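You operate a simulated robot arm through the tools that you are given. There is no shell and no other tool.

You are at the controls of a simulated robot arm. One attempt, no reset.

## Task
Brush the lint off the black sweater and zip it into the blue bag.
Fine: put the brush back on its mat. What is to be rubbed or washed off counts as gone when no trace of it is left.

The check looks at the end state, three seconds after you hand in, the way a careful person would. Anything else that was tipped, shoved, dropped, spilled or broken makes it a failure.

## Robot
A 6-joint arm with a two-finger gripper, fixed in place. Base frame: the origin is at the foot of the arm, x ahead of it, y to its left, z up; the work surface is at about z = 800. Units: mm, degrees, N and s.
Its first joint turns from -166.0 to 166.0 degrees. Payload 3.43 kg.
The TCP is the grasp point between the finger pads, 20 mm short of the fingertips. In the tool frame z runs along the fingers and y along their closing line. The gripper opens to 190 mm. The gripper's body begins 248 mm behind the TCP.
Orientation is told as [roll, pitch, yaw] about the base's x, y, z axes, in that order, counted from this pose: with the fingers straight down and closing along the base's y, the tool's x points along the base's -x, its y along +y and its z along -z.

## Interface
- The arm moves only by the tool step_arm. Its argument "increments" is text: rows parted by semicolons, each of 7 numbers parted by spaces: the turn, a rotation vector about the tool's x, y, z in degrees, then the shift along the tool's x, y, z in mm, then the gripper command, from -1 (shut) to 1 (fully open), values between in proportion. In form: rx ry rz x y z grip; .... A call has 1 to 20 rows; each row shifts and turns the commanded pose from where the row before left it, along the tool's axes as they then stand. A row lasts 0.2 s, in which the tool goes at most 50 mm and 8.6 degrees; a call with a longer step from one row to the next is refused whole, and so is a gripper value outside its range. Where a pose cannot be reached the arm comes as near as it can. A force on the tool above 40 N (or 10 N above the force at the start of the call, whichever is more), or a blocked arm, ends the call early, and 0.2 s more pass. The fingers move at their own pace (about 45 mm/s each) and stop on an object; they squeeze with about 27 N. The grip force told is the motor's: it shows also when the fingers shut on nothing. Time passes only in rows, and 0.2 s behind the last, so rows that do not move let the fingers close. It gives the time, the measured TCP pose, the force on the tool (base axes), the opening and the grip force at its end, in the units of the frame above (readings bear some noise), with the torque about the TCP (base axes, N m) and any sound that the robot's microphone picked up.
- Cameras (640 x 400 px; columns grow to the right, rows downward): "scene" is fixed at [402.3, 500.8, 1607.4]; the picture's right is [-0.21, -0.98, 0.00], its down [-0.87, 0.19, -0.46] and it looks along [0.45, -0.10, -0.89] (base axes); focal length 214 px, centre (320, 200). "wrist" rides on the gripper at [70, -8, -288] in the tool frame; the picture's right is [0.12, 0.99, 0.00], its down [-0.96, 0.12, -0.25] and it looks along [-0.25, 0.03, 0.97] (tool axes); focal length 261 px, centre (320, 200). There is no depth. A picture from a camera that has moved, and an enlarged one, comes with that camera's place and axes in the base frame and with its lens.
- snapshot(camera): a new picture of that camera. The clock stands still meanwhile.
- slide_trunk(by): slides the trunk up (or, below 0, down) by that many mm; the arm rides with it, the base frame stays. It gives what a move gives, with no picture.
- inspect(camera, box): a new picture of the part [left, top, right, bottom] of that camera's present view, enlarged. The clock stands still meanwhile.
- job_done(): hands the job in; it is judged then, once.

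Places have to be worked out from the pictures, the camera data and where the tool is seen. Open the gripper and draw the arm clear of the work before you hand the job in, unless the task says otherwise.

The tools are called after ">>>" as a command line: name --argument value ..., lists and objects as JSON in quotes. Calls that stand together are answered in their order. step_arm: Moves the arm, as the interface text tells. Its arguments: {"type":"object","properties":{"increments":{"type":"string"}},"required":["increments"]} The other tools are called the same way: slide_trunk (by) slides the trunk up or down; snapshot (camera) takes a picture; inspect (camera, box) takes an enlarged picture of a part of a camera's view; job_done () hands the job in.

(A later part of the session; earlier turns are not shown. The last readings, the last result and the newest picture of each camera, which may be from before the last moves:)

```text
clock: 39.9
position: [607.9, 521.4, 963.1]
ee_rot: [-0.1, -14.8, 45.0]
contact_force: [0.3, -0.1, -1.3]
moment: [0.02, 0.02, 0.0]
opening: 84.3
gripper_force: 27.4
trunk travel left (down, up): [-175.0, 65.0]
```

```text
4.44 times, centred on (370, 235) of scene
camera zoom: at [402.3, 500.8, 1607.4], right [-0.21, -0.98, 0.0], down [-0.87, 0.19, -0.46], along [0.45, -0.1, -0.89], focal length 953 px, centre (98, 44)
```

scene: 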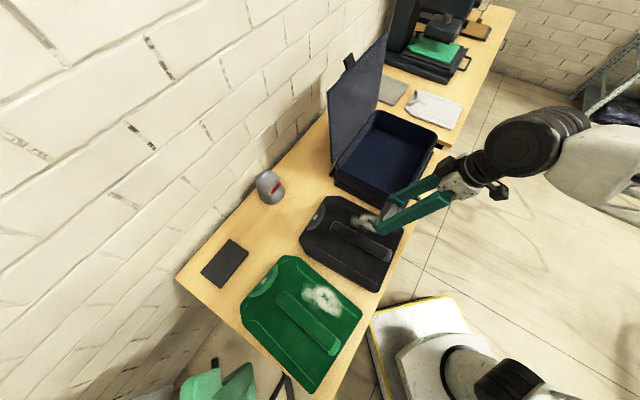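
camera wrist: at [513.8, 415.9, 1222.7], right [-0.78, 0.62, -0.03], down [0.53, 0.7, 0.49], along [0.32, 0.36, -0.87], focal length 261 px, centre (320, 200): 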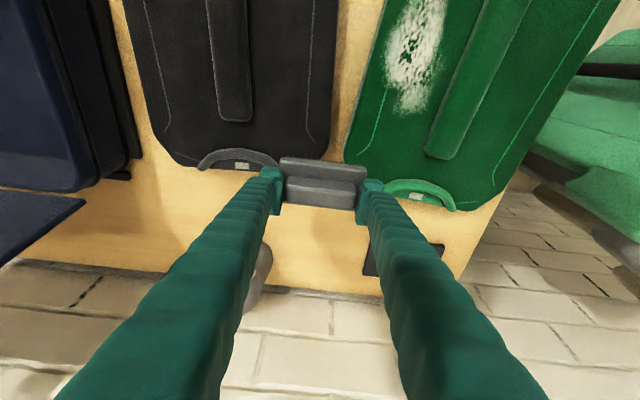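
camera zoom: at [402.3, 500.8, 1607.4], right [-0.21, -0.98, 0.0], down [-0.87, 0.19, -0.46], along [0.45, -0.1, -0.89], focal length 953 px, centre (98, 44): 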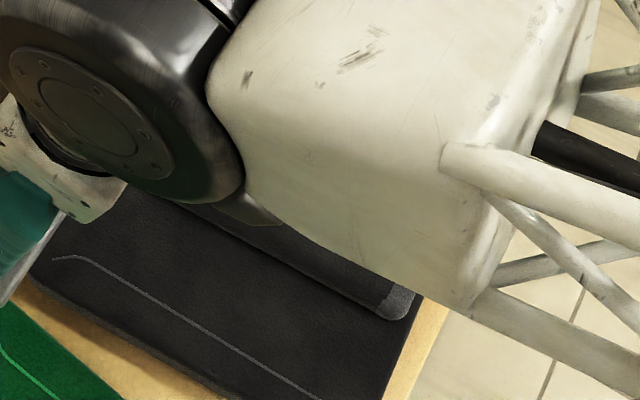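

The arm blocks the scene view, so I'll zoom the wrist view on the brushed part of the black sweater.

>>> inspect --camera "wrist" --box '[110, 0, 350, 180]'

```text
2.22 times, centred on (230, 90) of wrist
camera zoom: at [513.8, 415.9, 1222.7], right [-0.78, 0.62, -0.03], down [0.53, 0.7, 0.49], along [0.32, 0.36, -0.87], focal length 579 px, centre (520, 444)
```

zoom: 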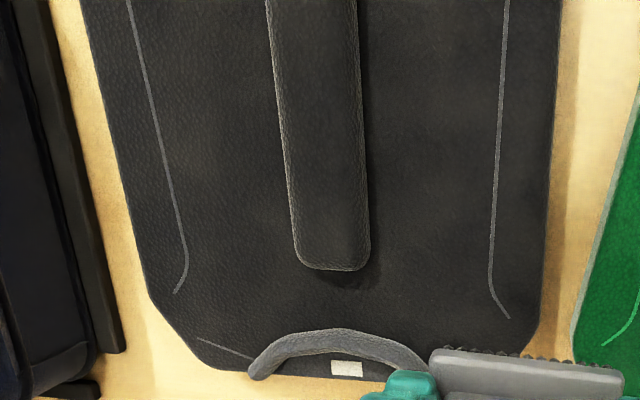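

The sweater is clean. I'll continue to the mat with the brush and hover over its original place.

>>> step_arm --increments "0 0 0 -34.5 31.85 9.25 -1;0 0 0 -34.5 31.85 9.25 -1;0 0 0 -34.5 31.85 9.25 -1;0 0 0 -34.5 31.85 9.25 -1;0 0 0 -34.5 31.85 9.25 -1;0 0 0 -34.5 31.85 9.25 -1;0 0 0 7.8 0 29 -1;0 0 0 7.8 0 29 -1;0 0 0 0 0 0 -1"

>>> inspect --camera "wrist" --box '[220, 100, 420, 265]'

```text
clock: 41.9
position: [622.1, 807.9, 904.0]
ee_rot: [-0.2, -14.9, 45.0]
contact_force: [0.1, -0.3, -0.9]
moment: [-0.02, 0.02, 0.0]
opening: 84.4
gripper_force: 26.7
trunk travel left (down, up): [-175.0, 65.0]
```

```text
2.42 times, centred on (320, 182) of wrist
camera zoom: at [528.6, 701.9, 1163.5], right [-0.78, 0.62, -0.03], down [0.53, 0.7, 0.49], along [0.32, 0.36, -0.87], focal length 632 px, centre (320, 242)
```

zoom: 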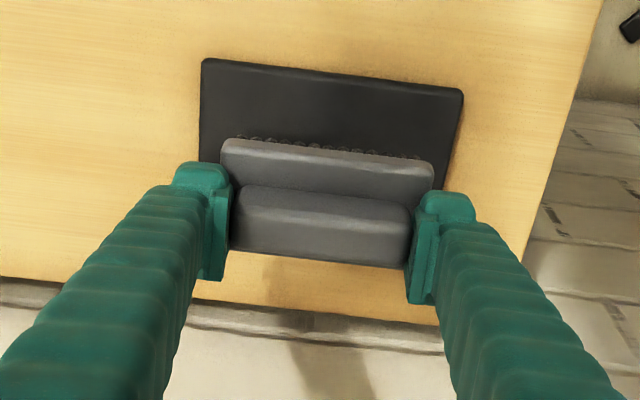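

The brush is over the mat. I'll lower it to just above and then step down to touch.

>>> step_arm --increments "0 0 0 4.2 -0.8 19 -1;0 0 0 4.2 -0.7 19.1 -1;0 0 0 0 0 0 -1"

>>> inspect --camera "wrist" --box '[220, 120, 420, 265]'

```text
clock: 42.7
position: [625.5, 809.7, 864.8]
ee_rot: [-0.2, -14.8, 45.0]
contact_force: [-0.2, 0.3, -1.4]
moment: [0.03, 0.03, 0.03]
opening: 84.4
gripper_force: 27.5
trunk travel left (down, up): [-175.0, 65.0]
```

```text
2.76 times, centred on (320, 192) of wrist
camera zoom: at [532.4, 703.7, 1123.4], right [-0.78, 0.62, -0.03], down [0.53, 0.7, 0.49], along [0.32, 0.36, -0.87], focal length 719 px, centre (320, 221)
```

zoom: 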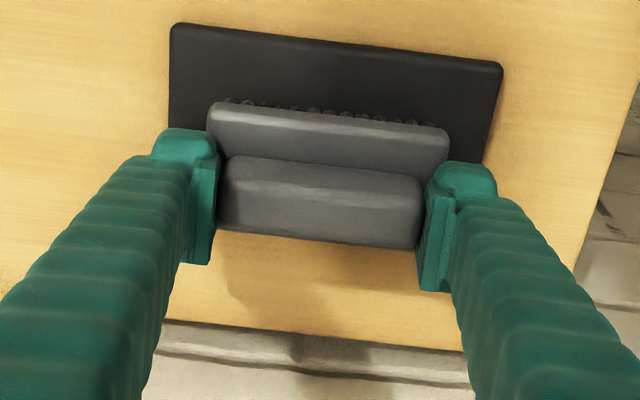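

It's aligned within a couple of mm, so I'll step down to touch.

>>> step_arm --increments "0 0 0 0.5 0 1.93 -1;0 0 0 0.3 0 1 -1;0 0 0 0 0 0 -1"

```text
clock: 43.5
position: [625.2, 808.8, 860.2]
ee_rot: [-0.1, -14.9, 45.0]
contact_force: [-0.1, -0.6, -0.2]
moment: [0.03, 0.05, 0.0]
opening: 84.2
gripper_force: 26.6
trunk travel left (down, up): [-175.0, 65.0]
```

>>> step_arm --increments "0 0 0 0.25 0 0.95 -1;0 0 0 0 0 0 -1"

```text
clock: 44.1
position: [625.5, 809.1, 860.2]
ee_rot: [-0.2, -14.9, 45.1]
contact_force: [-0.2, 2.8, 5.6]
moment: [0.21, 0.38, -0.13]
opening: 84.0
gripper_force: 27.0
trunk travel left (down, up): [-175.0, 65.0]
```

Contact at 5.6 N. I'll release by opening to about 120 mm and then rise straight up.

>>> step_arm --increments "0 0 0 0 0 0 -0.05;0 0 0 0 0 0 0.1;0 0 0 0 0 0 0.3;0 0 0 0 0 0 0.3;0 0 0 -5.2 0 -19.3 0.3;0 0 0 -10.4 0 -38.6 0.3;0 0 0 -10.4 0 -38.6 0.3;0 0 0 0 0 0 0.3"

>>> inspect --camera "wrist" --box '[220, 120, 420, 265]'

```text
clock: 45.9
position: [626.7, 811.7, 959.8]
ee_rot: [-0.1, -14.9, 45.1]
contact_force: [0.3, -0.3, -0.6]
moment: [-0.02, 0.02, 0.01]
opening: 123.7
gripper_force: 0.0
trunk travel left (down, up): [-175.0, 65.0]
```

```text
2.76 times, centred on (320, 192) of wrist
camera zoom: at [533.1, 704.3, 1218.4], right [-0.78, 0.62, -0.03], down [0.53, 0.7, 0.49], along [0.32, 0.36, -0.87], focal length 719 px, centre (320, 221)
```

zoom: 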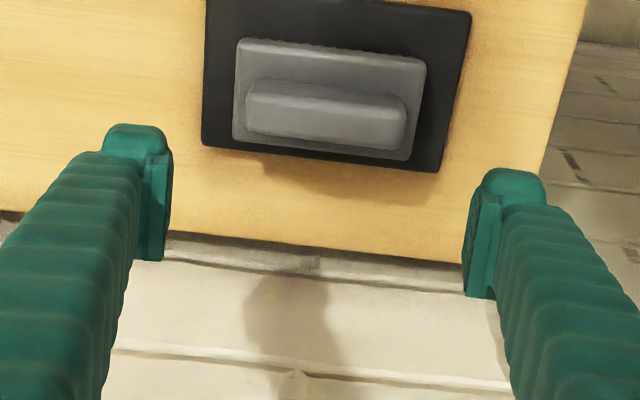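

The brush is squarely back on its mat. Now I'll go above the black sweater with the tool vertical to measure it and the bag.

>>> step_arm --increments "0 0 0 0 0 -30 0.3;0 0 0 29.2 -27.5 -19.9 0.3;0 0 0 29.2 -27.5 -19.9 0.3;0 0 0 29.2 -27.5 -19.9 0.3;0 0 0 29.2 -27.5 -19.9 0.3;0 0 0 29.2 -27.5 -19.9 0.3;0 0 0 29.2 -27.5 -19.9 0.3;0 0 0 29.2 -27.5 -19.9 0.3;0 0 0 29.2 -27.5 -19.9 0.3;0 0 0 29.2 -27.5 -19.9 0.3;0 0 0 29.2 -27.5 -19.9 0.3;0 0 0 29.2 -27.5 -19.9 0.3;0 0 0 29.2 -27.5 -19.9 0.3;0 7.4 0 0 0 0 0.3;0 7.4 0 0 0 0 0.3;0 0 0 0 0 0 0.3"

>>> snapshot --camera "wrist"

>>> snapshot --camera "scene"

```text
clock: 49.3
position: [572.0, 286.6, 1131.4]
ee_rot: [-0.1, -0.1, 44.9]
contact_force: [0.6, -0.1, -0.6]
moment: [-0.02, 0.07, -0.03]
opening: 123.5
gripper_force: 0.0
trunk travel left (down, up): [-175.0, 65.0]
```

```text
taken
camera wrist: at [529.5, 230.7, 1418.7], right [-0.79, 0.62, 0.0], down [0.6, 0.76, 0.25], along [0.15, 0.19, -0.97], focal length 261 px, centre (320, 200)
```

wrist: 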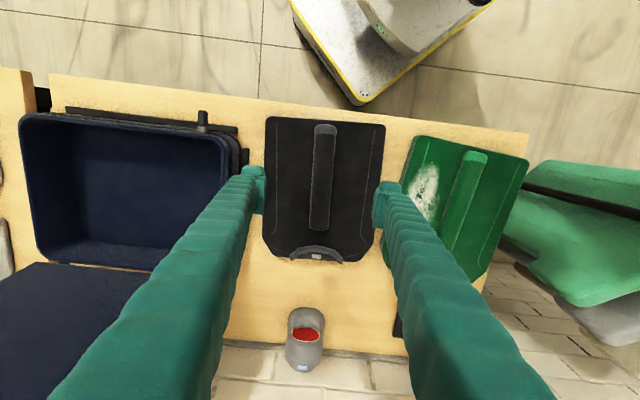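

```text
taken
```

scene: 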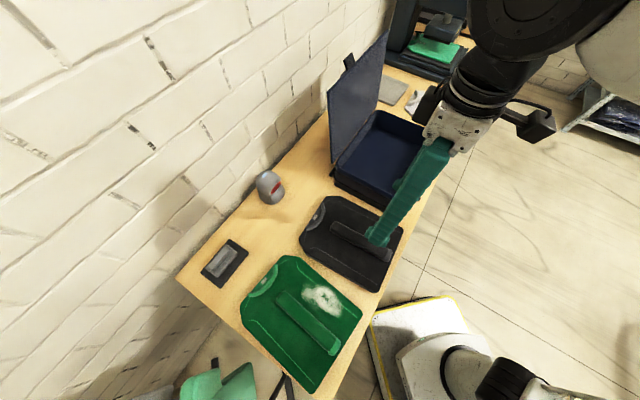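

The sweater is unobstructed in the wrist view and the brush is back in place. I'll zoom in for exact measures of the sweater and the bag opening.

>>> inspect --camera "wrist" --box '[240, 100, 400, 280]'

>>> inspect --camera "wrist" --box '[0, 90, 260, 290]'

```text
2.22 times, centred on (320, 190) of wrist
camera zoom: at [529.5, 230.7, 1418.7], right [-0.79, 0.62, 0.0], down [0.6, 0.76, 0.25], along [0.15, 0.19, -0.97], focal length 579 px, centre (320, 222)
```

zoom: 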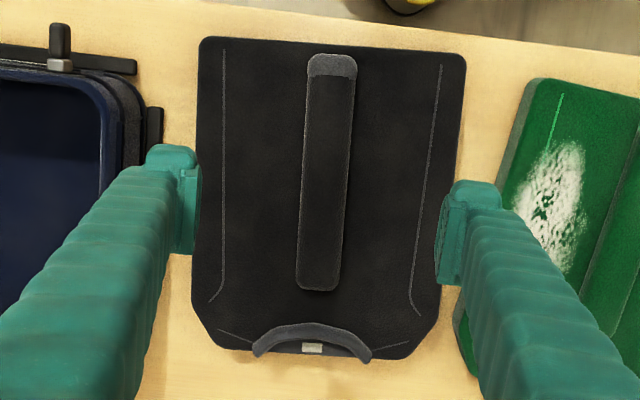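

```text
2.00 times, centred on (130, 190) of wrist
camera zoom: at [529.5, 230.7, 1418.7], right [-0.79, 0.62, 0.0], down [0.6, 0.76, 0.25], along [0.15, 0.19, -0.97], focal length 521 px, centre (700, 220)
```

zoom: 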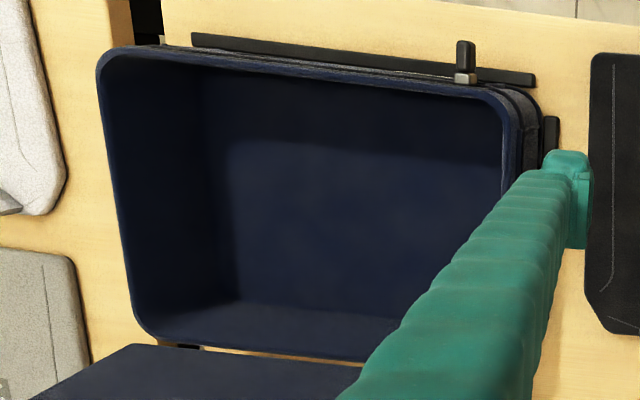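

No lint is left anywhere on the black sweater. It measures about 330 × 266 mm, centre u 675, w 193, turned 3.4°, with a 47 mm wide strip down its centre line as a handle. The bag fit is tight, so I'll look at the bag from straight above with the fingers closed.

>>> step_arm --increments "0 0 0 -4.1 -46 5.75 -1;0 0 0 -4.1 -46 5.75 -1;0 0 0 -4.1 -46 5.75 -1;0 0 0 -4.1 -46 5.75 -1;0 0 0 -4.1 -46 5.75 -1;0 0 0 -4.1 -46 5.75 -1;0 0 0 -4.1 -46 5.75 -1;0 0 0 -4.1 -46 5.75 -1;0 0 0 0 0 0 -1;0 0 0 0 0 0 -1"

>>> snapshot --camera "wrist"

>>> snapshot --camera "scene"

```text
clock: 51.5
position: [854.9, 51.2, 1085.9]
ee_rot: [-0.2, -0.1, 45.0]
contact_force: [-1.0, 0.2, 0.2]
moment: [0.0, -0.01, 0.04]
opening: 0.0
gripper_force: 27.3
trunk travel left (down, up): [-175.0, 65.0]
```

```text
taken
camera wrist: at [810.9, -4.5, 1373.6], right [-0.79, 0.62, 0.0], down [0.6, 0.76, 0.25], along [0.16, 0.19, -0.97], focal length 261 px, centre (320, 200)
```

wrist: 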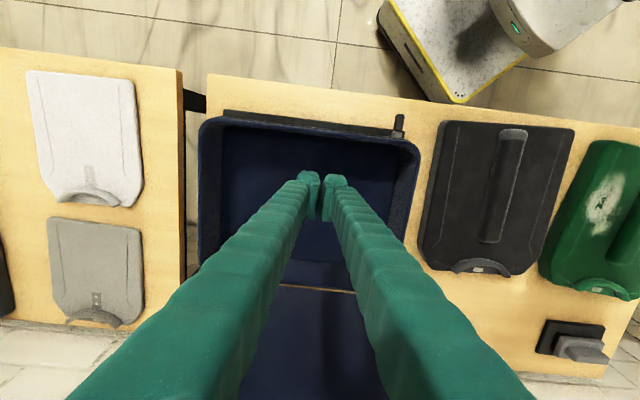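

```text
taken
```

scene: 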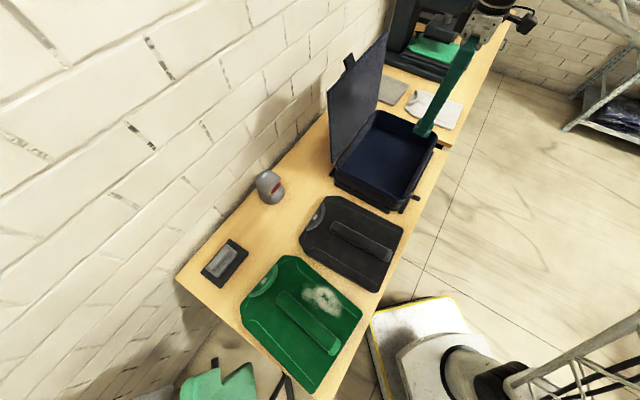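

>>> inspect --camera "wrist" --box '[185, 95, 435, 275]'

>>> inspect --camera "scene" --box '[310, 20, 460, 220]'

```text
2.22 times, centred on (310, 185) of wrist
camera zoom: at [810.9, -4.5, 1373.6], right [-0.79, 0.62, 0.0], down [0.6, 0.76, 0.25], along [0.16, 0.19, -0.97], focal length 579 px, centre (342, 233)
```

zoom: 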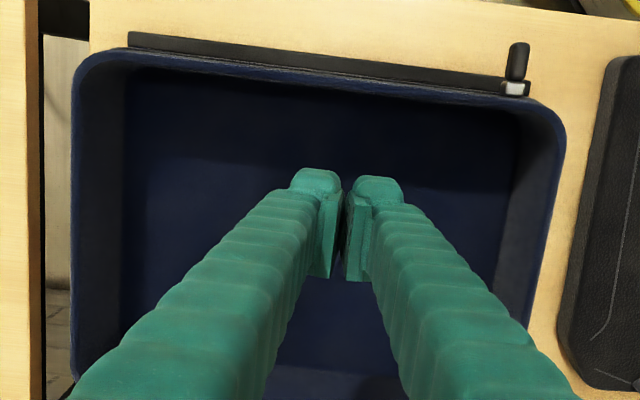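

```text
2.00 times, centred on (385, 120) of scene
camera zoom: at [402.3, 500.8, 1607.4], right [-0.21, -0.98, 0.0], down [-0.87, 0.19, -0.46], along [0.45, -0.1, -0.89], focal length 429 px, centre (190, 360)
```

zoom: 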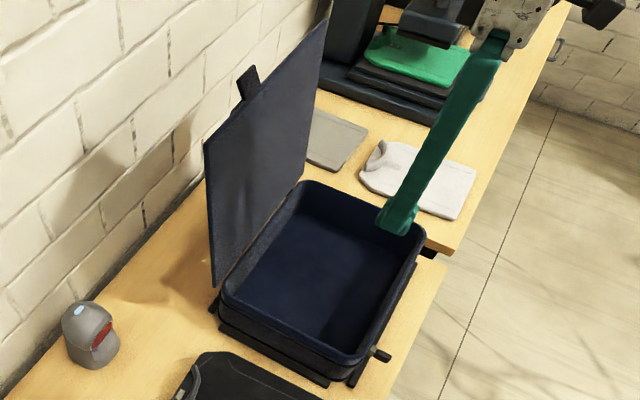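

The bag's rim is at z≈900: outer u 566–877, w 386–787, floor about z 807, so the sweater (330 × 266) fits when turned by 90°. The slider with its pull is on the front at w≈441. I'll raise the trunk for more reach at carrying height.

>>> slide_trunk --by 60

```text
clock: 52.5
position: [854.0, 51.9, 1146.4]
ee_rot: [-0.2, 0.0, 45.0]
contact_force: [0.2, -0.2, -1.1]
moment: [-0.01, 0.03, 0.02]
opening: 0.0
gripper_force: 26.7
trunk travel left (down, up): [-235.0, 5.0]
```

Now I'll return over the black sweater, opening to about 90 mm and turning 3.4° to line up with its strip.

>>> step_arm --increments "-0.14 -0.14 -3.4 0 0 0 -0.05;0 0 0 -4.6 41.3 10 -0.05;0 0 0 -4.6 41.3 10 -0.05;0 0 0 -4.6 41.3 20 -0.05;0 0 0 -4.6 41.3 20 -0.05;0 0 0 -4.6 41.3 24 -0.05;0 0 0 -4.6 41.3 24 -0.05;0 0 0 -4.6 41.3 24 -0.05;0 0 0 -4.6 41.3 24 -0.05;0 0 0 -4.6 41.3 24 -0.05;0 0 0 0 0 0 -0.05"

>>> inspect --camera "wrist" --box '[200, 100, 440, 290]'

>>> inspect --camera "scene" --box '[290, 140, 450, 300]'

```text
clock: 54.9
position: [604.3, 328.4, 967.8]
ee_rot: [0.0, -0.2, 48.3]
contact_force: [0.4, -0.1, 0.8]
moment: [0.03, -0.01, 0.05]
opening: 90.2
gripper_force: 0.0
trunk travel left (down, up): [-235.0, 5.0]
```

```text
2.11 times, centred on (320, 195) of wrist
camera zoom: at [564.3, 268.4, 1254.7], right [-0.82, 0.57, 0.0], down [0.55, 0.8, 0.25], along [0.14, 0.21, -0.97], focal length 549 px, centre (320, 210)
```

zoom: 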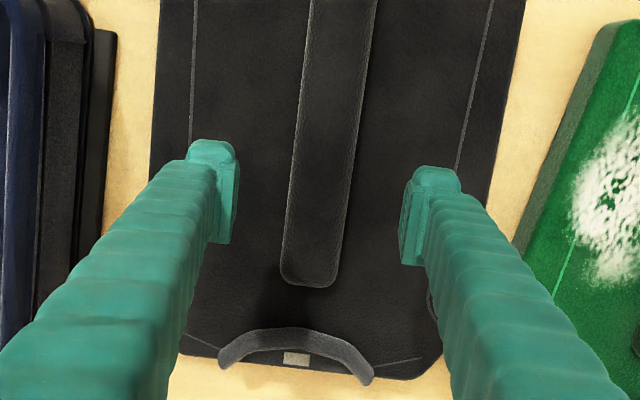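

```text
2.50 times, centred on (370, 220) of scene
camera zoom: at [402.3, 500.8, 1607.4], right [-0.21, -0.98, 0.0], down [-0.87, 0.19, -0.46], along [0.45, -0.1, -0.89], focal length 536 px, centre (195, 150)
```

zoom: 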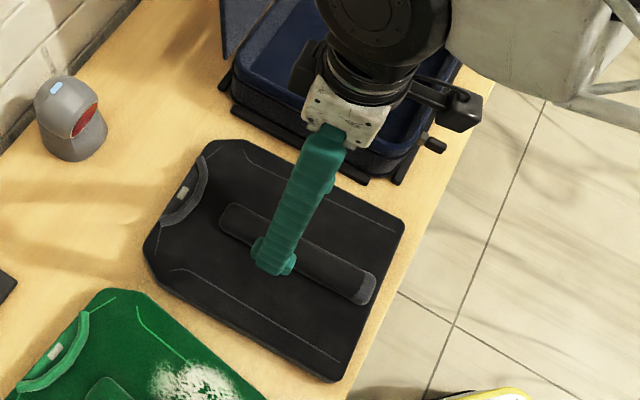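

The strip is aligned with the tool and about 3 mm off to the right. I'll shift by that and lower to z 875 first.

>>> step_arm --increments "0 0 0 0 1 31 -0.05;0 0 0 0 1 31 -0.05;0 0 0 0 1 31 -0.05;0 0 0 0 0 0 -0.05"

>>> inspect --camera "wrist" --box '[220, 120, 420, 270]'

>>> inspect --camera "scene" --box '[310, 190, 430, 280]'

```text
clock: 55.9
position: [603.2, 328.6, 875.2]
ee_rot: [0.0, -0.3, 48.3]
contact_force: [-0.2, 0.2, -0.5]
moment: [0.02, -0.01, 0.01]
opening: 90.4
gripper_force: 0.1
trunk travel left (down, up): [-235.0, 5.0]
```

```text
2.67 times, centred on (320, 195) of wrist
camera zoom: at [563.7, 269.8, 1161.3], right [-0.82, 0.57, 0.0], down [0.55, 0.8, 0.25], along [0.14, 0.21, -0.97], focal length 695 px, centre (320, 213)
```

zoom: 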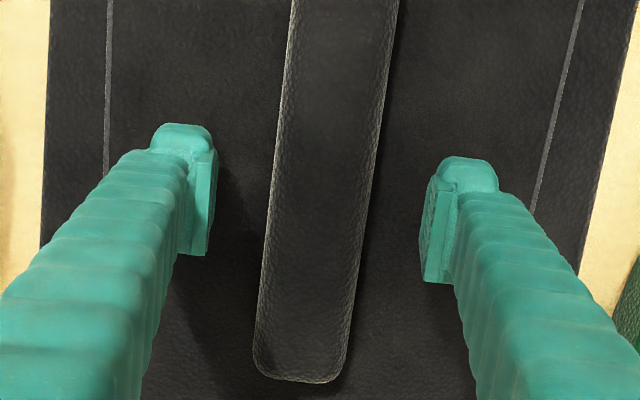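

```text
4.44 times, centred on (370, 235) of scene
camera zoom: at [402.3, 500.8, 1607.4], right [-0.21, -0.98, 0.0], down [-0.87, 0.19, -0.46], along [0.45, -0.1, -0.89], focal length 953 px, centre (98, 44)
```

zoom: 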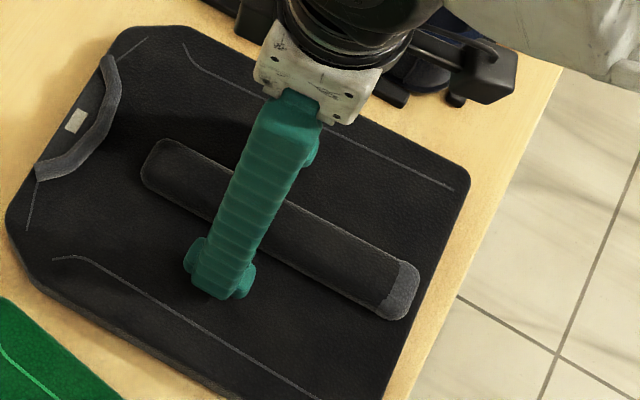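

It's centred on the strip. I'll lower to z 856, fingertips a few mm above the cloth, and check for contact.

>>> step_arm --increments "0 0 0 0 0 10 -0.05;0 0 0 0 0 7 -0.05;0 0 0 0 0 2 -0.05;0 0 0 0 0 0 -0.05"

>>> inspect --camera "wrist" --box '[220, 120, 420, 270]'

```text
clock: 57.0
position: [603.3, 330.9, 858.1]
ee_rot: [-0.1, -0.4, 48.4]
contact_force: [-1.4, -7.5, 24.1]
moment: [0.42, 0.8, 0.27]
opening: 90.6
gripper_force: 0.0
trunk travel left (down, up): [-235.0, 5.0]
stopped in row 4: the force on the tool passed its limit at 42 N (the readings are from after the stop); the commanded pose is now the measured one
```

```text
2.67 times, centred on (320, 195) of wrist
camera zoom: at [562.6, 270.5, 1144.3], right [-0.82, 0.57, 0.0], down [0.55, 0.8, 0.25], along [0.15, 0.21, -0.97], focal length 695 px, centre (320, 213)
```

zoom: 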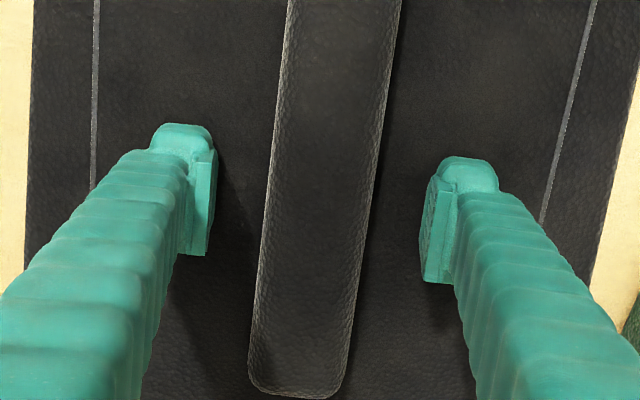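

The fingertips touched the cloth at z≈857. I'll raise 2.5 mm, correct the tilt and close on the strip.

>>> step_arm --increments "0 0.3 0 0 0 -2.5 -0.05;0 0 0 0 0 0 -0.3;0 0 0 0 0 0 -0.6;0 0 0 0 0 0 -1;0 0 0 0 0 0 -1;0 0 0 0 0 0 -1"

>>> inspect --camera "wrist" --box '[220, 120, 420, 270]'

```text
clock: 58.4
position: [605.0, 329.7, 858.8]
ee_rot: [-0.2, -0.1, 48.4]
contact_force: [10.9, -6.3, 17.6]
moment: [1.28, 1.24, -0.19]
opening: 51.7
gripper_force: 26.5
trunk travel left (down, up): [-235.0, 5.0]
```

```text
2.67 times, centred on (320, 195) of wrist
camera zoom: at [564.9, 271.1, 1146.4], right [-0.82, 0.57, 0.0], down [0.55, 0.8, 0.25], along [0.14, 0.2, -0.97], focal length 695 px, centre (320, 213)
```

zoom: 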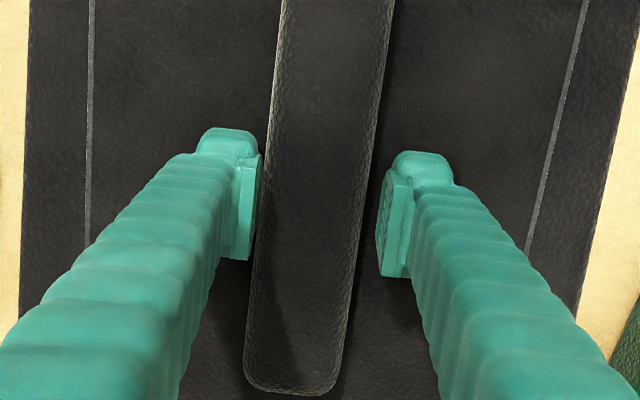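

Closed to 51.7 mm with full grip force, though a side load is showing. I'll let it settle and check again.

>>> step_arm --increments "0 0 0 0 0 -1 -1;0 0 0 0 0 0 -1;0 0 0 0 0 0 -1"

>>> inspect --camera "wrist" --box '[270, 150, 370, 225]'

```text
clock: 59.2
position: [604.2, 332.7, 860.6]
ee_rot: [-0.1, 0.0, 48.5]
contact_force: [2.7, -3.4, 5.5]
moment: [0.0, -0.03, -0.06]
opening: 45.3
gripper_force: 27.3
trunk travel left (down, up): [-235.0, 5.0]
```

```text
5.33 times, centred on (320, 188) of wrist
camera zoom: at [563.8, 272.6, 1146.7], right [-0.82, 0.57, 0.0], down [0.55, 0.8, 0.25], along [0.14, 0.2, -0.97], focal length 1390 px, centre (320, 267)
```

zoom: 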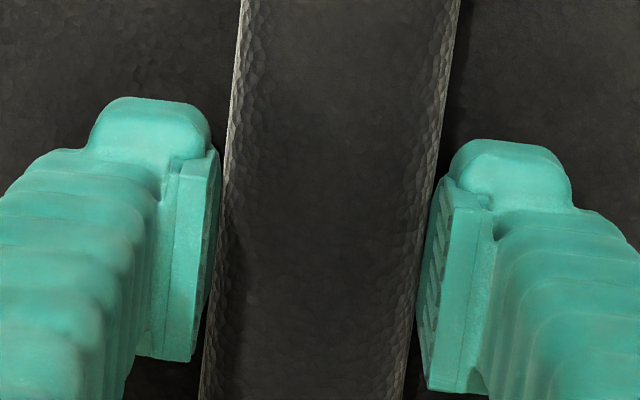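

Now settled at 45.3 mm on the strip. I'll lift a little and check the weight and hold.

>>> step_arm --increments "0 0 0 0 0 -4 -1;0 0 0 0 0 -8 -1;0 0 0 0 0 -12 -1;0 0 0 0 0 0 -1;0 0 0 0 0 0 -1"

>>> snapshot --camera "wrist"

>>> snapshot --camera "scene"

```text
clock: 60.4
position: [603.3, 331.9, 884.1]
ee_rot: [0.0, 0.0, 48.4]
contact_force: [-0.2, -0.6, -3.9]
moment: [-0.03, 0.02, 0.0]
opening: 45.2
gripper_force: 26.7
trunk travel left (down, up): [-235.0, 5.0]
```

```text
taken
camera wrist: at [564.0, 272.5, 1170.9], right [-0.82, 0.57, 0.0], down [0.55, 0.8, 0.25], along [0.14, 0.2, -0.97], focal length 261 px, centre (320, 200)
```

wrist: 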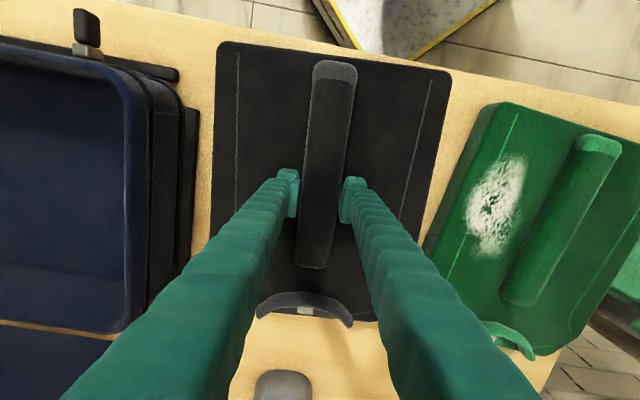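

```text
taken
```

scene: 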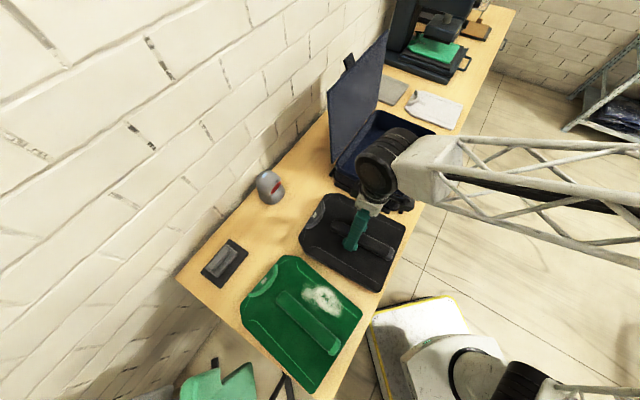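

The sweater is lifted level, about 4 N, well held at its centre. I'll raise it to carrying height and turn it by 93.4° so its long side lies along the bag.

>>> step_arm --increments "0 0 0 0 0 -20 -1;0 0 0 0 0 -32 -1;0 0 0 0 0 -32 -1;0 0 0 0 0 -32 -1;0 0 3 0 0 0 -1;0 0 6 0 0 0 -1;0 0 6 0 0 0 -1;0 0 6 0 0 0 -1;0 0 6 0 0 0 -1;0 0 6 0 0 0 -1;0 0 6 0 0 0 -1;0 0 6 0 0 0 -1;0 0 6 0 0 0 -1;0 0 6 0 0 0 -1;0 0 6 0 0 0 -1;0 0 6 0 0 0 -1;0 0 6 0 0 0 -1;0 0 6 0 0 0 -1;0 0 6 0 0 0 -1;0 0 6 0 0 0 -1"

>>> snapshot --camera "wrist"

>>> snapshot --camera "scene"

```text
clock: 64.6
position: [603.7, 331.7, 1000.8]
ee_rot: [0.0, -0.1, -44.7]
contact_force: [-0.1, -0.5, -3.6]
moment: [0.03, 0.02, -0.02]
opening: 44.9
gripper_force: 27.1
trunk travel left (down, up): [-235.0, 5.0]
```

```text
taken
camera wrist: at [548.5, 374.5, 1286.5], right [0.61, 0.79, 0.0], down [0.76, -0.59, 0.25], along [0.2, -0.15, -0.97], focal length 261 px, centre (320, 200)
```

wrist: 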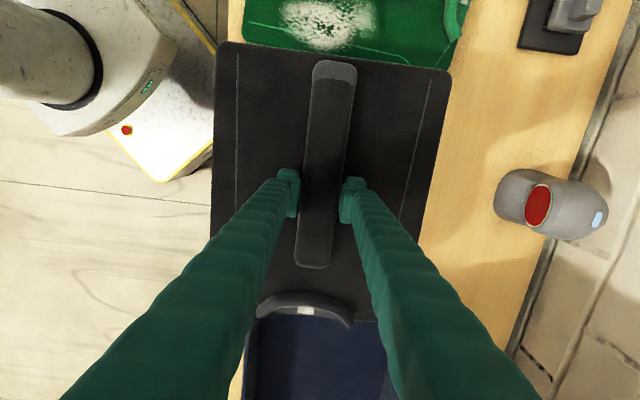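

```text
taken
```

scene: 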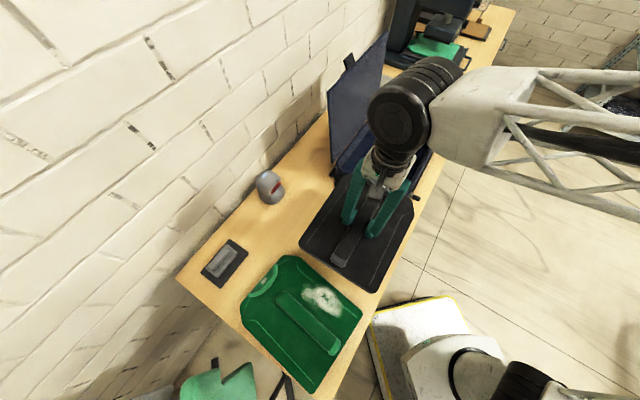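

The sweater is level and turned, so I'll carry it across over the bag at z 1000.

>>> step_arm --increments "0 0 0.4 -10 2 0 -1;0 0 0 -25 4 0 -1;0 0 0 -38 5.8 0 -1;0 0 0 -38 5.8 0 -1;0 0 0 -38 5.8 0 -1;0 0 0 -38 5.8 0 -1;0 0 0 -38 5.8 0 -1;0 0 0 -38 5.8 0 -1;0 0 0 -38 5.8 0 -1;0 0 0 -38 5.8 0 -1;0 0 0 -28 4 0 -1;0 0 0 -12.2 1.7 0 -1;0 0 0 0 0 0 -1"

>>> snapshot --camera "wrist"

>>> snapshot --camera "scene"

```text
clock: 67.4
position: [912.5, 104.3, 1000.4]
ee_rot: [0.0, 0.0, -45.0]
contact_force: [-0.1, -0.4, -5.4]
moment: [0.03, 0.02, 0.0]
opening: 45.2
gripper_force: 27.6
trunk travel left (down, up): [-235.0, 5.0]
```

```text
taken
camera wrist: at [857.7, 147.5, 1287.2], right [0.62, 0.79, 0.0], down [0.76, -0.6, 0.25], along [0.2, -0.15, -0.97], focal length 261 px, centre (320, 200)
```

wrist: 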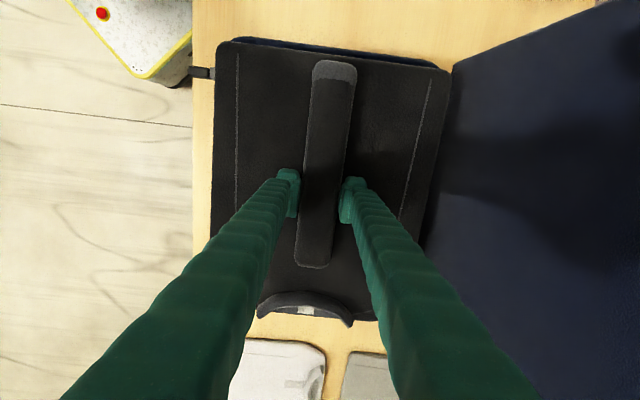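

```text
taken
```

scene: 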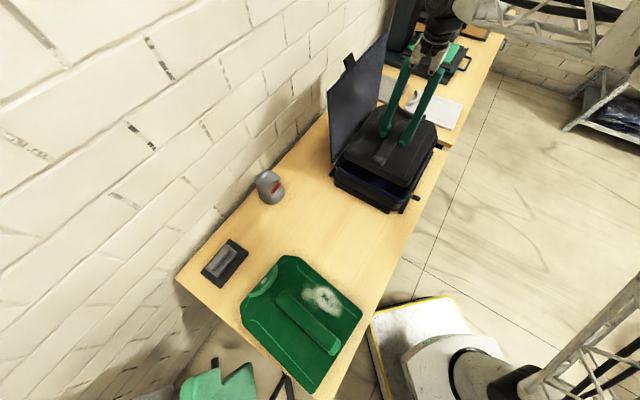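

The sweater is over the bag. I'll check its alignment with the rim on all sides before lowering.

>>> inspect --camera "wrist" --box '[190, 20, 480, 230]'

>>> inspect --camera "scene" --box '[320, 80, 460, 220]'

>>> inspect --camera "wrist" --box '[190, 230, 480, 400]'

```text
1.90 times, centred on (335, 125) of wrist
camera zoom: at [857.7, 147.5, 1287.2], right [0.62, 0.79, 0.0], down [0.76, -0.6, 0.25], along [0.2, -0.15, -0.97], focal length 496 px, centre (291, 343)
```

zoom: 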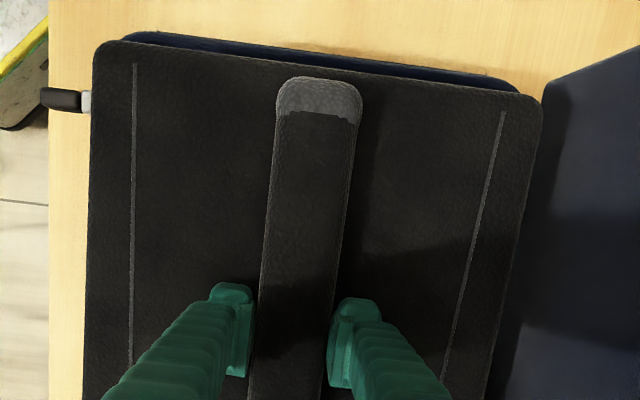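

```text
2.86 times, centred on (390, 150) of scene
camera zoom: at [402.3, 500.8, 1607.4], right [-0.21, -0.98, 0.0], down [-0.87, 0.19, -0.46], along [0.45, -0.1, -0.89], focal length 613 px, centre (120, 343)
```

zoom: 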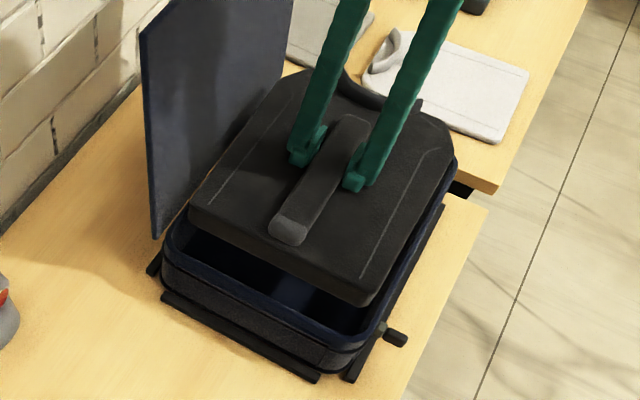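

```text
2.21 times, centred on (335, 315) of wrist
camera zoom: at [857.7, 147.5, 1287.2], right [0.62, 0.79, 0.0], down [0.76, -0.6, 0.25], along [0.2, -0.15, -0.97], focal length 575 px, centre (287, -54)
```

zoom: 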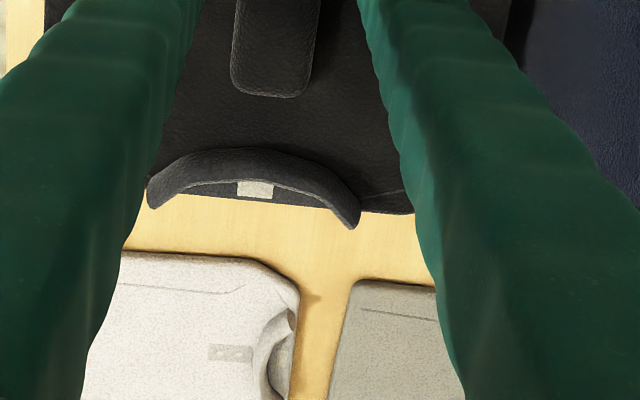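

The margins look right: the sweater spans u 589–850, w 421–751 inside the rim. I'll nudge by 1–2 mm and lower slowly into the bag.

>>> step_arm --increments "0 0 0 -2 1.5 10 -1;0 0 0 0 0 15 -1;0 0 0 0 0 15 -1;0 0 0 0 0 15 -1;0 0 0 0 0 0 -1"

>>> inspect --camera "wrist" --box '[190, 20, 480, 230]'

>>> inspect --camera "scene" --box '[320, 80, 460, 220]'

```text
clock: 68.6
position: [916.9, 104.8, 946.0]
ee_rot: [0.0, -0.1, -44.9]
contact_force: [0.1, 0.9, -4.3]
moment: [0.02, 0.06, -0.01]
opening: 44.8
gripper_force: 27.6
trunk travel left (down, up): [-235.0, 5.0]
```

```text
1.90 times, centred on (335, 125) of wrist
camera zoom: at [860.4, 148.1, 1232.5], right [0.62, 0.79, 0.0], down [0.76, -0.6, 0.25], along [0.2, -0.15, -0.97], focal length 496 px, centre (291, 343)
```

zoom: 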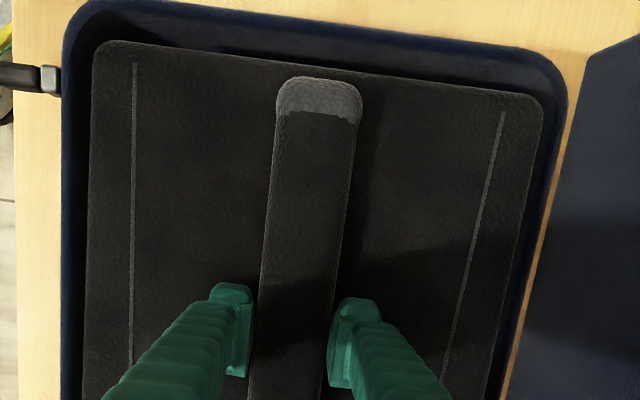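

```text
2.86 times, centred on (390, 150) of scene
camera zoom: at [402.3, 500.8, 1607.4], right [-0.21, -0.98, 0.0], down [-0.87, 0.19, -0.46], along [0.45, -0.1, -0.89], focal length 613 px, centre (120, 343)
```

zoom: 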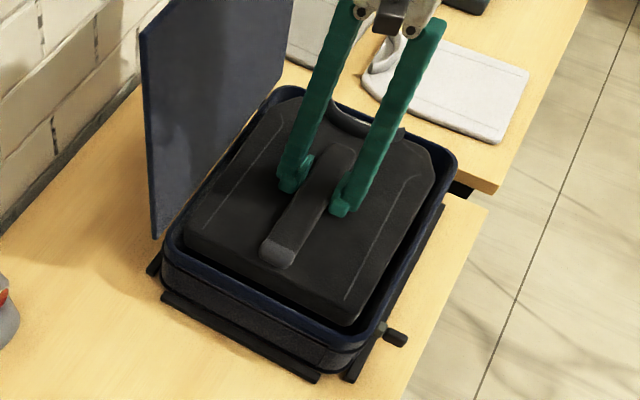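

It's cleanly inside the rim with no contact. I'll keep lowering toward the floor of the bag.

>>> step_arm --increments "0 0 0 0 -1 15 -1;0 0 0 0 0 15 -1;0 0 0 0 0 15 -1;0 0 0 0 0 15 -1;0 0 0 0 0 10 -1;0 0 0 0 0 0 -1"

>>> inspect --camera "wrist" --box '[190, 20, 480, 230]'

```text
clock: 70.0
position: [913.7, 104.1, 875.6]
ee_rot: [0.0, -0.1, -45.0]
contact_force: [1.1, 0.2, -4.7]
moment: [0.01, 0.03, 0.03]
opening: 45.2
gripper_force: 26.7
trunk travel left (down, up): [-235.0, 5.0]
```

```text
1.90 times, centred on (335, 125) of wrist
camera zoom: at [859.5, 146.6, 1162.2], right [0.62, 0.79, 0.0], down [0.76, -0.6, 0.25], along [0.2, -0.15, -0.97], focal length 496 px, centre (291, 343)
```

zoom: 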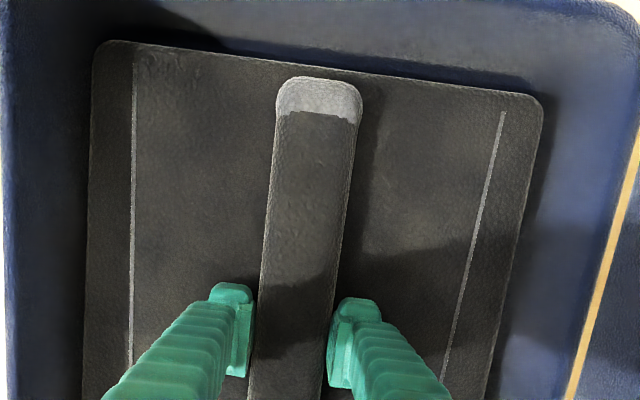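

Still hanging freely at z 876. I'll step down in small increments until the sweater touches the bag floor.

>>> step_arm --increments "0 0 0 0 0 4 -1;0 0 0 0 0 3 -1;0 0 0 0 0 0 -1"

```text
clock: 70.8
position: [915.7, 101.8, 870.0]
ee_rot: [0.0, 0.0, -45.0]
contact_force: [0.1, 0.9, -5.2]
moment: [0.04, 0.03, -0.03]
opening: 44.9
gripper_force: 26.8
trunk travel left (down, up): [-235.0, 5.0]
```

>>> step_arm --increments "0 0 0 0 0 2 -1;0 0 0 0 0 1.5 -1;0 0 0 0 0 0 -1"

```text
clock: 71.6
position: [916.0, 103.2, 868.4]
ee_rot: [0.2, -0.2, -44.9]
contact_force: [2.7, -1.3, 27.3]
moment: [0.01, 0.05, -0.03]
opening: 45.0
gripper_force: 26.6
trunk travel left (down, up): [-235.0, 5.0]
```

It's resting on the floor. I'll ease off 1 mm, open to about 80 mm and rise straight up.

>>> step_arm --increments "0 0 0 0 0 -1 -1;0 0 0 0 0 0 -0.4;0 0 0 0 0 0 -0.3;0 0 0 0 0 0 -0.15;0 0 0 0 0 0 -0.15;0 0 0 0 0 -15 -0.15;0 0 0 0 0 -30 -0.15;0 0 0 0 0 -40 -0.15;0 0 0 0 0 -40 -0.15;0 0 0 0 0 0 -0.15"

>>> snapshot --camera "wrist"

>>> snapshot --camera "scene"

```text
clock: 73.8
position: [915.0, 102.8, 994.2]
ee_rot: [0.0, -0.1, -45.0]
contact_force: [-0.3, 0.1, 0.7]
moment: [-0.05, -0.03, 0.02]
opening: 80.8
gripper_force: 0.3
trunk travel left (down, up): [-235.0, 5.0]
```

```text
taken
camera wrist: at [858.4, 146.0, 1279.6], right [0.62, 0.79, 0.0], down [0.76, -0.6, 0.25], along [0.2, -0.15, -0.97], focal length 261 px, centre (320, 200)
```

wrist: 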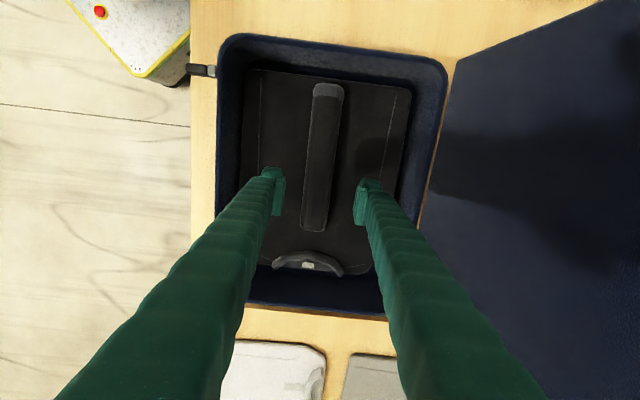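

```text
taken
```

scene: 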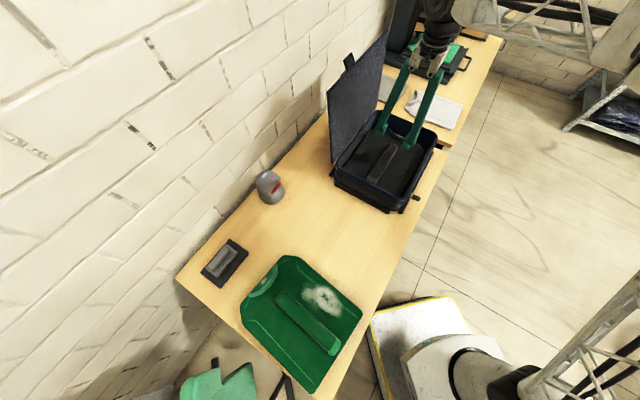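

The sweater is in the bag, lying flat below the rim. Next is the lid, so I'll zoom in on it, its tab and the hinge.

>>> inspect --camera "scene" --box '[315, 20, 415, 130]'

>>> inspect --camera "scene" --box '[320, 110, 450, 220]'

>>> inspect --camera "wrist" --box '[180, 20, 260, 100]'

```text
3.64 times, centred on (365, 75) of scene
camera zoom: at [402.3, 500.8, 1607.4], right [-0.21, -0.98, 0.0], down [-0.87, 0.19, -0.46], along [0.45, -0.1, -0.89], focal length 780 px, centre (156, 654)
```

zoom: 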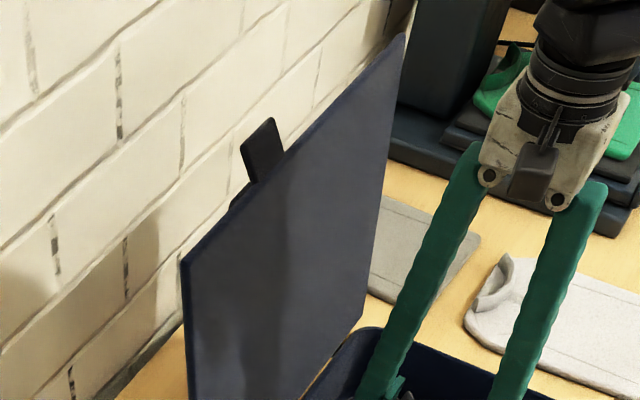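

```text
3.64 times, centred on (385, 165) of scene
camera zoom: at [402.3, 500.8, 1607.4], right [-0.21, -0.98, 0.0], down [-0.87, 0.19, -0.46], along [0.45, -0.1, -0.89], focal length 780 px, centre (84, 327)
```

zoom: 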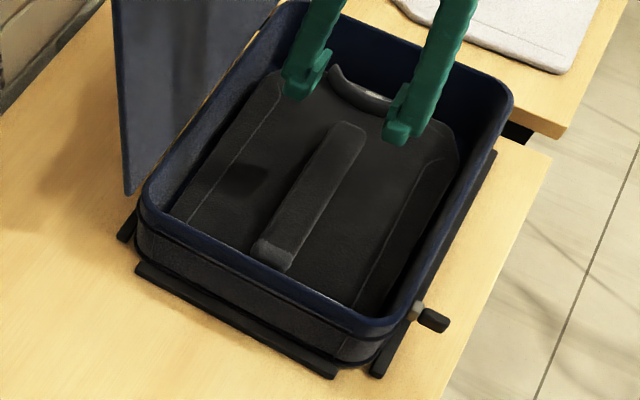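

```text
5.00 times, centred on (220, 60) of wrist
camera zoom: at [858.4, 146.0, 1279.6], right [0.62, 0.79, 0.0], down [0.76, -0.6, 0.25], along [0.2, -0.15, -0.97], focal length 1303 px, centre (820, 900)
```

zoom: 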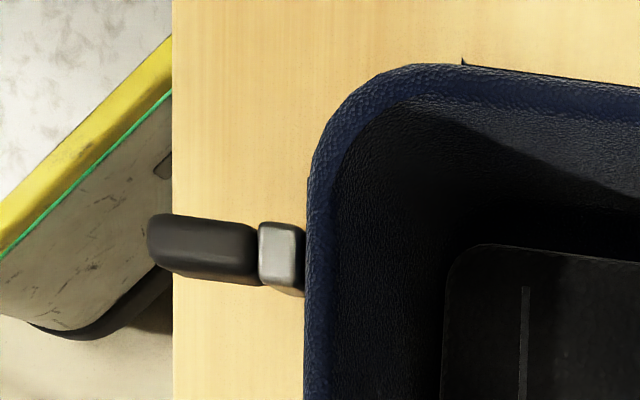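

The lid stands about 5° past upright: hinge near u 880, z 900, top edge near u 911–925, z 1200–1220, with a small tab sticking up. I'll back the arm off, rise, and tilt the tool outward to view the lid's top edge from the robot side.

>>> step_arm --increments "0 0 0 0 0 -30 -0.15;0 0 0 17.5 -20 -29 -0.15;0 0 0 17.5 -20 -29 -0.15;0 0 0 17.5 -20 -29 -0.15;0 0 0 17.5 -20 -29 -0.15;0 0 0 17.5 -20 -29 -0.15;0 0 0 17.5 -20 -29 -0.15;0 0 0 17.5 -20 -29 -0.15;0 0 0 17.5 -20 -29 -0.15;-7.5 0 0 0 0 0 -0.15;-7.5 0 0 0 0 0 -0.15;-7.5 0 0 0 0 0 -0.15;-7.5 0 0 0 0 0 -0.15;-7.5 0 0 0 0 0 -0.15;-7.5 0 0 0 0 0 -0.15;0 0 0 0 0 0 -0.15"

>>> snapshot --camera "wrist"

>>> snapshot --camera "scene"

```text
clock: 77.2
position: [703.6, 89.5, 1251.4]
ee_rot: [45.1, -0.1, -45.0]
contact_force: [-1.0, -0.8, 0.1]
moment: [0.01, 0.0, 0.01]
opening: 80.6
gripper_force: 0.1
trunk travel left (down, up): [-235.0, 5.0]
```

```text
taken
camera wrist: at [505.4, -9.2, 1449.1], right [0.41, 0.58, 0.7], down [0.61, -0.75, 0.26], along [0.67, 0.33, -0.66], focal length 261 px, centre (320, 200)
```

wrist: 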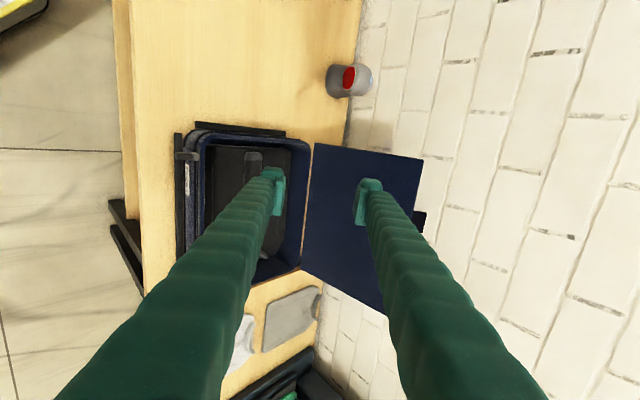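

```text
taken
```

scene: 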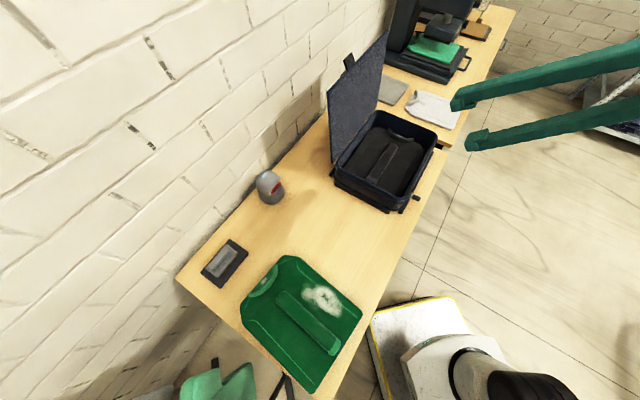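

Now I have a clear view of the lid. I'll zoom in on its edges and the tab for accurate positions.

>>> inspect --camera "wrist" --box '[290, 120, 450, 320]'

>>> inspect --camera "scene" --box '[315, 20, 415, 130]'

>>> inspect --camera "wrist" --box '[150, 110, 320, 280]'

```text
2.00 times, centred on (370, 220) of wrist
camera zoom: at [505.4, -9.2, 1449.1], right [0.41, 0.58, 0.7], down [0.61, -0.75, 0.26], along [0.67, 0.33, -0.66], focal length 521 px, centre (220, 160)
```

zoom: 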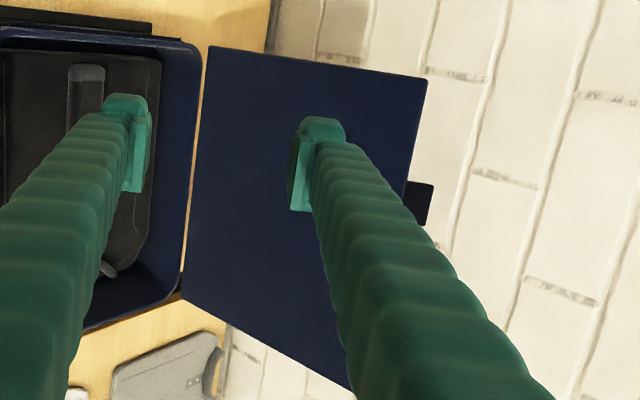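

```text
3.64 times, centred on (365, 75) of scene
camera zoom: at [402.3, 500.8, 1607.4], right [-0.21, -0.98, 0.0], down [-0.87, 0.19, -0.46], along [0.45, -0.1, -0.89], focal length 780 px, centre (156, 654)
```

zoom: 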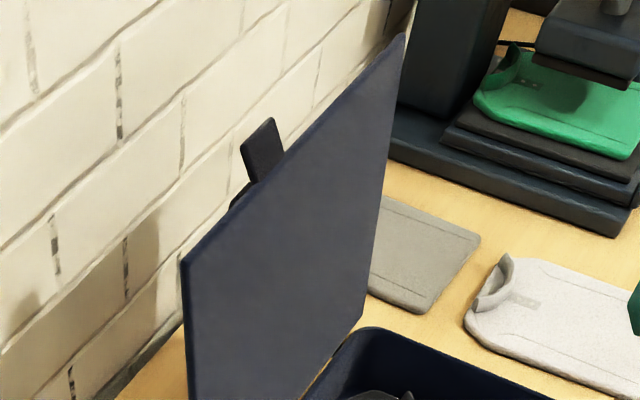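

```text
2.35 times, centred on (235, 195) of wrist
camera zoom: at [505.4, -9.2, 1449.1], right [0.41, 0.58, 0.7], down [0.61, -0.75, 0.26], along [0.67, 0.33, -0.66], focal length 613 px, centre (520, 212)
```

zoom: 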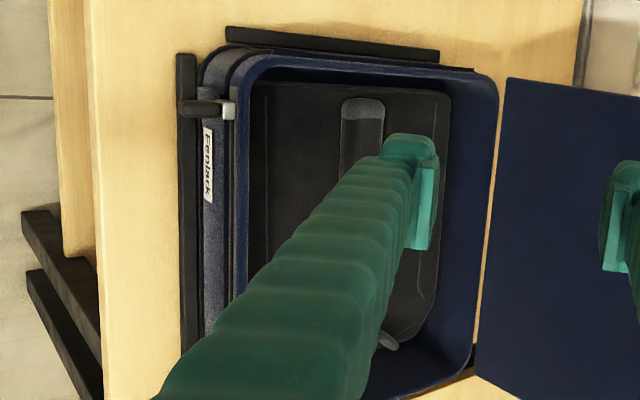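

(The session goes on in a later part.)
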